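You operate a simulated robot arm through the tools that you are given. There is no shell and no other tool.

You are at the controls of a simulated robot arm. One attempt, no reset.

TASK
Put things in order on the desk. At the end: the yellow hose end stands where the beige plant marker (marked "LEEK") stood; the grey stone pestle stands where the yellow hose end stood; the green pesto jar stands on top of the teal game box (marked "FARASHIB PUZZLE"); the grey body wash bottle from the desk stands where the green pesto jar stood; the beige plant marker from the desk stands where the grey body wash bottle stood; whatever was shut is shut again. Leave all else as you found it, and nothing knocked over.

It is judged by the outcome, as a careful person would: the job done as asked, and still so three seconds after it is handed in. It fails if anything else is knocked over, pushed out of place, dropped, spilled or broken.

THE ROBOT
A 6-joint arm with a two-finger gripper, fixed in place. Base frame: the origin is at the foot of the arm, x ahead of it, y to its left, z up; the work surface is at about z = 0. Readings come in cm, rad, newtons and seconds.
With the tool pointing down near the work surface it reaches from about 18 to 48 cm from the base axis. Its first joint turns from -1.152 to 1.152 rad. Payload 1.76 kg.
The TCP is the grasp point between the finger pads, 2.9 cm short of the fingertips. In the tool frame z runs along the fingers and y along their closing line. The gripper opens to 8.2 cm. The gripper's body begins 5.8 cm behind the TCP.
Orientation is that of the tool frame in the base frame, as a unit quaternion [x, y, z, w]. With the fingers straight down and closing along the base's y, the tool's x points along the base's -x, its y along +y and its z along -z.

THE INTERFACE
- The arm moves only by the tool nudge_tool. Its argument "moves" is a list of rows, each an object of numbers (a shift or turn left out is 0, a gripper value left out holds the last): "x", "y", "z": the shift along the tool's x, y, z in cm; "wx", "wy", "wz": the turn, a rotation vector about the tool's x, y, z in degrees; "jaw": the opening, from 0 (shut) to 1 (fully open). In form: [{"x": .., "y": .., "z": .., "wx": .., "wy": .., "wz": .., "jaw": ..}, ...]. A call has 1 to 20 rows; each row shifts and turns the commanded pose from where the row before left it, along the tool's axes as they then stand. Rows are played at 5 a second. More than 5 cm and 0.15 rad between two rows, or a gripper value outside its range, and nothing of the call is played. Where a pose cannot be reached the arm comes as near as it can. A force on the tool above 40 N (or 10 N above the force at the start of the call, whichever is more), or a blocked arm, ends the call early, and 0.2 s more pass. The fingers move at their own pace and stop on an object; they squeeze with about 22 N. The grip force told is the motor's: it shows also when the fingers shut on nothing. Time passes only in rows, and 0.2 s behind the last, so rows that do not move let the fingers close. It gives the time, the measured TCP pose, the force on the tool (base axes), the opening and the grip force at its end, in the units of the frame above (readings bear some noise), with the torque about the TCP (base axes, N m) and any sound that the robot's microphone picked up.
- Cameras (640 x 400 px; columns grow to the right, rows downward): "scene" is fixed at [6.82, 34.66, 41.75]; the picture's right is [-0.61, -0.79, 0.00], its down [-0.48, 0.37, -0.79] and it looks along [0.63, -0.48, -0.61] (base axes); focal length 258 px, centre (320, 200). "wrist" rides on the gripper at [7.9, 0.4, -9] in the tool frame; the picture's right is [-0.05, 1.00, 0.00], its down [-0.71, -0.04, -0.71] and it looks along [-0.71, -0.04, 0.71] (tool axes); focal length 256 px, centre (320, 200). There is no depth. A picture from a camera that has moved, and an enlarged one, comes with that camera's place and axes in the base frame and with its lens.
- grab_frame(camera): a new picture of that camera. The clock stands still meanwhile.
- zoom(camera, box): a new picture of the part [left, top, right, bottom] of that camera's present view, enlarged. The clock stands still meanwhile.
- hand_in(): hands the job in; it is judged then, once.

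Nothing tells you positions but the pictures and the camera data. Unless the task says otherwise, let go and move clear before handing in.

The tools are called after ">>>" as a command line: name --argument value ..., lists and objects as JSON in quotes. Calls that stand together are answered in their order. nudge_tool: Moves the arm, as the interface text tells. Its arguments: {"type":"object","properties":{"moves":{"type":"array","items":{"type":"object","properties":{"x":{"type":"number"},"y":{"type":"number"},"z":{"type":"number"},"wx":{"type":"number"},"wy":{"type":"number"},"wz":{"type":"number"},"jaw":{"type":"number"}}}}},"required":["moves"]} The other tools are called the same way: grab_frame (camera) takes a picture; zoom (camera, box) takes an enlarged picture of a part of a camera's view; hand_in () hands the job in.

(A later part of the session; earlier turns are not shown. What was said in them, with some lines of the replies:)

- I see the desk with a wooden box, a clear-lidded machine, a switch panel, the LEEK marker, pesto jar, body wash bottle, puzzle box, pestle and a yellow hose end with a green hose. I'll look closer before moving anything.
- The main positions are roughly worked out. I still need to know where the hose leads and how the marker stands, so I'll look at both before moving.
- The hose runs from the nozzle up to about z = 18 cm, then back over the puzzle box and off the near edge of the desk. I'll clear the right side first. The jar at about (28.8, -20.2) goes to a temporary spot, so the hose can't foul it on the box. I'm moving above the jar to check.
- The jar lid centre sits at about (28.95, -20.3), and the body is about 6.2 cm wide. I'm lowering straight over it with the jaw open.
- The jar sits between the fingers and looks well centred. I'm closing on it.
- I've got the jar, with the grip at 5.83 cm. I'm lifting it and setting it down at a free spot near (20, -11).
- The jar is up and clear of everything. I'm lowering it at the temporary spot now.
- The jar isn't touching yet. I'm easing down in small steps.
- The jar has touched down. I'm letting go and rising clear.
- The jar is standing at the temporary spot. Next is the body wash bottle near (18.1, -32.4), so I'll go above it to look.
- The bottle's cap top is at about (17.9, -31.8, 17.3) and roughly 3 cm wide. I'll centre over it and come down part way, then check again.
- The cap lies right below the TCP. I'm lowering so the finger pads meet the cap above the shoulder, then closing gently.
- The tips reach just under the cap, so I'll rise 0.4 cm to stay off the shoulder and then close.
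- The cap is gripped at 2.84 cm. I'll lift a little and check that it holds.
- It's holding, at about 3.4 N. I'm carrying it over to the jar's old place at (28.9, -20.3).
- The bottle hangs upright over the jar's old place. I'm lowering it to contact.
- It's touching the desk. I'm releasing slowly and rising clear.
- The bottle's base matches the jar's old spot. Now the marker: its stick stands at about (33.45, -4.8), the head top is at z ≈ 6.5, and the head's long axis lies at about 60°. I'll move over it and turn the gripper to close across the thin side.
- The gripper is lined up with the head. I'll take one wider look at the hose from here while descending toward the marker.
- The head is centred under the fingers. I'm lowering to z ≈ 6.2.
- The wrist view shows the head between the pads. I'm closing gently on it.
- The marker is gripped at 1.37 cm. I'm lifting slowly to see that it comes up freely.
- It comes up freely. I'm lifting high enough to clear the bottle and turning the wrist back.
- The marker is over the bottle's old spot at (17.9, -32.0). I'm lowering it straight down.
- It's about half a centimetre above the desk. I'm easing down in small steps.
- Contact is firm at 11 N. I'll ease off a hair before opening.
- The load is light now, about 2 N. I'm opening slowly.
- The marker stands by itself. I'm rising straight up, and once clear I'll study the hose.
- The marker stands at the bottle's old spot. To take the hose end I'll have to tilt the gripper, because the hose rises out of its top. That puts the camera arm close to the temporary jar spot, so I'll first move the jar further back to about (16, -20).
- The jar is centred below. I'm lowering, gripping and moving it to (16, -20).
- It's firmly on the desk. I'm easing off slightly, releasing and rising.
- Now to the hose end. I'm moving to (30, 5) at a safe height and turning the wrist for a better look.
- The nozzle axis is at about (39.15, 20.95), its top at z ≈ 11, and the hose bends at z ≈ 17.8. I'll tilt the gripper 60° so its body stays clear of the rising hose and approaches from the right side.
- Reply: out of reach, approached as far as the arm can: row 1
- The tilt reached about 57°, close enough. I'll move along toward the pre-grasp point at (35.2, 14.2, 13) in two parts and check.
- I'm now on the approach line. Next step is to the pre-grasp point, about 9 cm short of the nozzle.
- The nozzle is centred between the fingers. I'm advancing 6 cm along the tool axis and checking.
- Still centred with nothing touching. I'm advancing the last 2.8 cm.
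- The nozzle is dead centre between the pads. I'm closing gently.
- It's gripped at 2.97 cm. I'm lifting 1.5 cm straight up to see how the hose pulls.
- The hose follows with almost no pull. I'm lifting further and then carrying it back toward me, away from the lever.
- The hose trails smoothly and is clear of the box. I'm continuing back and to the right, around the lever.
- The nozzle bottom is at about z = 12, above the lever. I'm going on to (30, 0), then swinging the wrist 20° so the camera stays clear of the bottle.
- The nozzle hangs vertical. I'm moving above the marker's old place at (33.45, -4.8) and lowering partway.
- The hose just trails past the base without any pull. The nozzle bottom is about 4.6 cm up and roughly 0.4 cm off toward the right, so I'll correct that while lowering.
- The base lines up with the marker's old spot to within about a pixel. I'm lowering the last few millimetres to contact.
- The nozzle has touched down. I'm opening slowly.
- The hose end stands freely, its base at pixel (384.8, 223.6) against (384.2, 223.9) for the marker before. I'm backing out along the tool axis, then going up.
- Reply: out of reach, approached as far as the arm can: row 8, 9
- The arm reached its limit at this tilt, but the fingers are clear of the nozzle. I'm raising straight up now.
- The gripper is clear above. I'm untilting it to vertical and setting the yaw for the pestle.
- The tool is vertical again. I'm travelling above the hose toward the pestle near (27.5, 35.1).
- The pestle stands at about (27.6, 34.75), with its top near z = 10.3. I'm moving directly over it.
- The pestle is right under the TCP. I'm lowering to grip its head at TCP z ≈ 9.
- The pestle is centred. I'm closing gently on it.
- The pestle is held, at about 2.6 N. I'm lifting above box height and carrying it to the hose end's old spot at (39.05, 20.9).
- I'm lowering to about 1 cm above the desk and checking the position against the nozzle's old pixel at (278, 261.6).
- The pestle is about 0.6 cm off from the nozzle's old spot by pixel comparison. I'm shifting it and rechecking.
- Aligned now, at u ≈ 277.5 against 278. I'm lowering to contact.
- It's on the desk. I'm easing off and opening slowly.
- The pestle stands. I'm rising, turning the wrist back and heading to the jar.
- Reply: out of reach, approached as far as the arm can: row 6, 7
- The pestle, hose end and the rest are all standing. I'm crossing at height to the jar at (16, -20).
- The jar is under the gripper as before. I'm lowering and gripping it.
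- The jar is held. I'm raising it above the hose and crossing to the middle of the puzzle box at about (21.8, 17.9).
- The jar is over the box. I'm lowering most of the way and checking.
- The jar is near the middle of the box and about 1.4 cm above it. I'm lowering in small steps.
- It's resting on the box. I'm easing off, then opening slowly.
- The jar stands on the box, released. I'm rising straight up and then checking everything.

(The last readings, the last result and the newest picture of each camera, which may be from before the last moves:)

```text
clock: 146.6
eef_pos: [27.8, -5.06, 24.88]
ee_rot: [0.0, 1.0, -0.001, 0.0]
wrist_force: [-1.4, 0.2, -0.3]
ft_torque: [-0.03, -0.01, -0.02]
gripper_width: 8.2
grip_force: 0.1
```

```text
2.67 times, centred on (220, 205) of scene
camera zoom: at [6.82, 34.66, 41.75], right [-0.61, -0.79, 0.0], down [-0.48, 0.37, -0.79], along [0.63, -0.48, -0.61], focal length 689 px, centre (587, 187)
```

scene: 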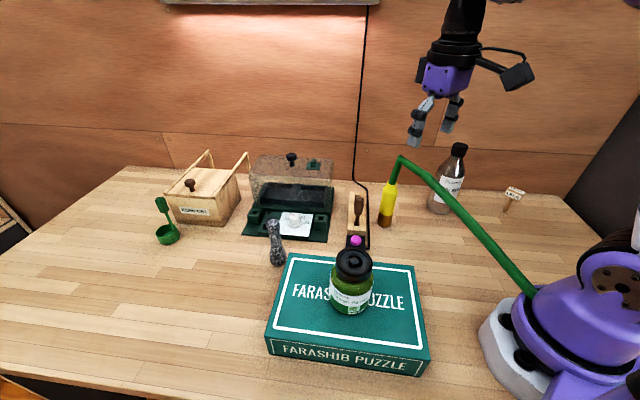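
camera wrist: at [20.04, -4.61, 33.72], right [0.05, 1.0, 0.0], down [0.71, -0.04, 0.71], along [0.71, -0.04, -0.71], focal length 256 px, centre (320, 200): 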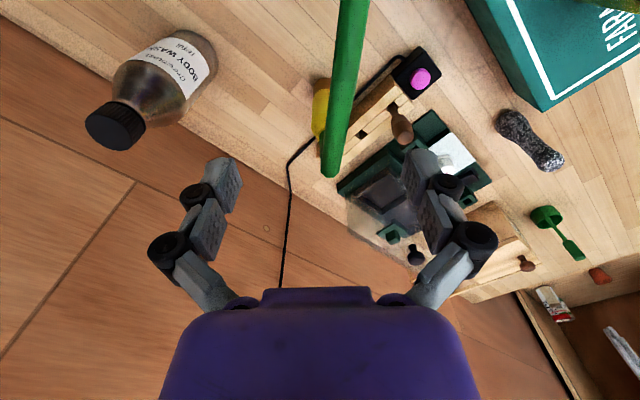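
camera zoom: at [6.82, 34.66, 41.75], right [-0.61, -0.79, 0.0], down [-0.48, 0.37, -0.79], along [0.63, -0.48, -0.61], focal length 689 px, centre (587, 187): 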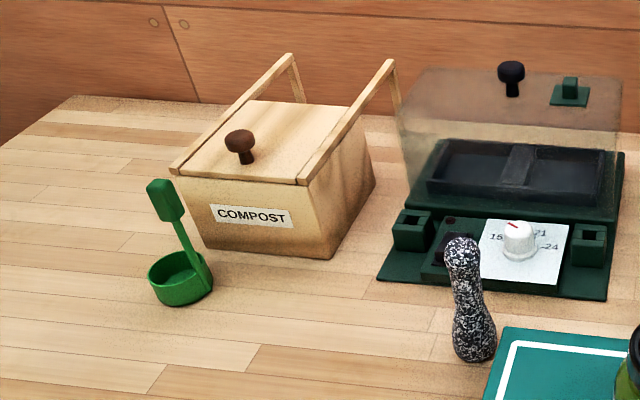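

Every item stands where it should:
- **Hose end:** at the marker's old place.
- **Pestle:** at the hose end's old place.
- **Jar:** upright on the middle of the box.
- **Bottle:** at the jar's old place.
- **Marker:** at the bottle's old place.

Nothing else looks disturbed, the lids are shut as they were, and the gripper is empty and clear, so I'm handing in.

>>> hand_in

```text
The job is handed in.
```

The desk is arranged as you asked, and I've handed the job in; no verdict came back. In the last pictures everything was standing and the gripper was empty and clear.

- **Hose end:** stands where the plant marker was. Its base is within about a pixel of the marker's old position in the scene picture.
- **Pestle:** stands where the hose end was.
- **Pesto jar:** stands upright near the middle of the puzzle box.
- **Body wash bottle:** stands where the jar was.
- **Plant marker:** stands where the bottle was. It's turned about 60° from how it faced before.

I opened nothing, so the lids are shut as they were. The puzzle box, lever, button, compost box and green scoop look unmoved.

The hose now runs back from the marker's old place toward the foot of the arm. In the pictures it seems to pass through the arm's base, but I felt almost no pull from it.
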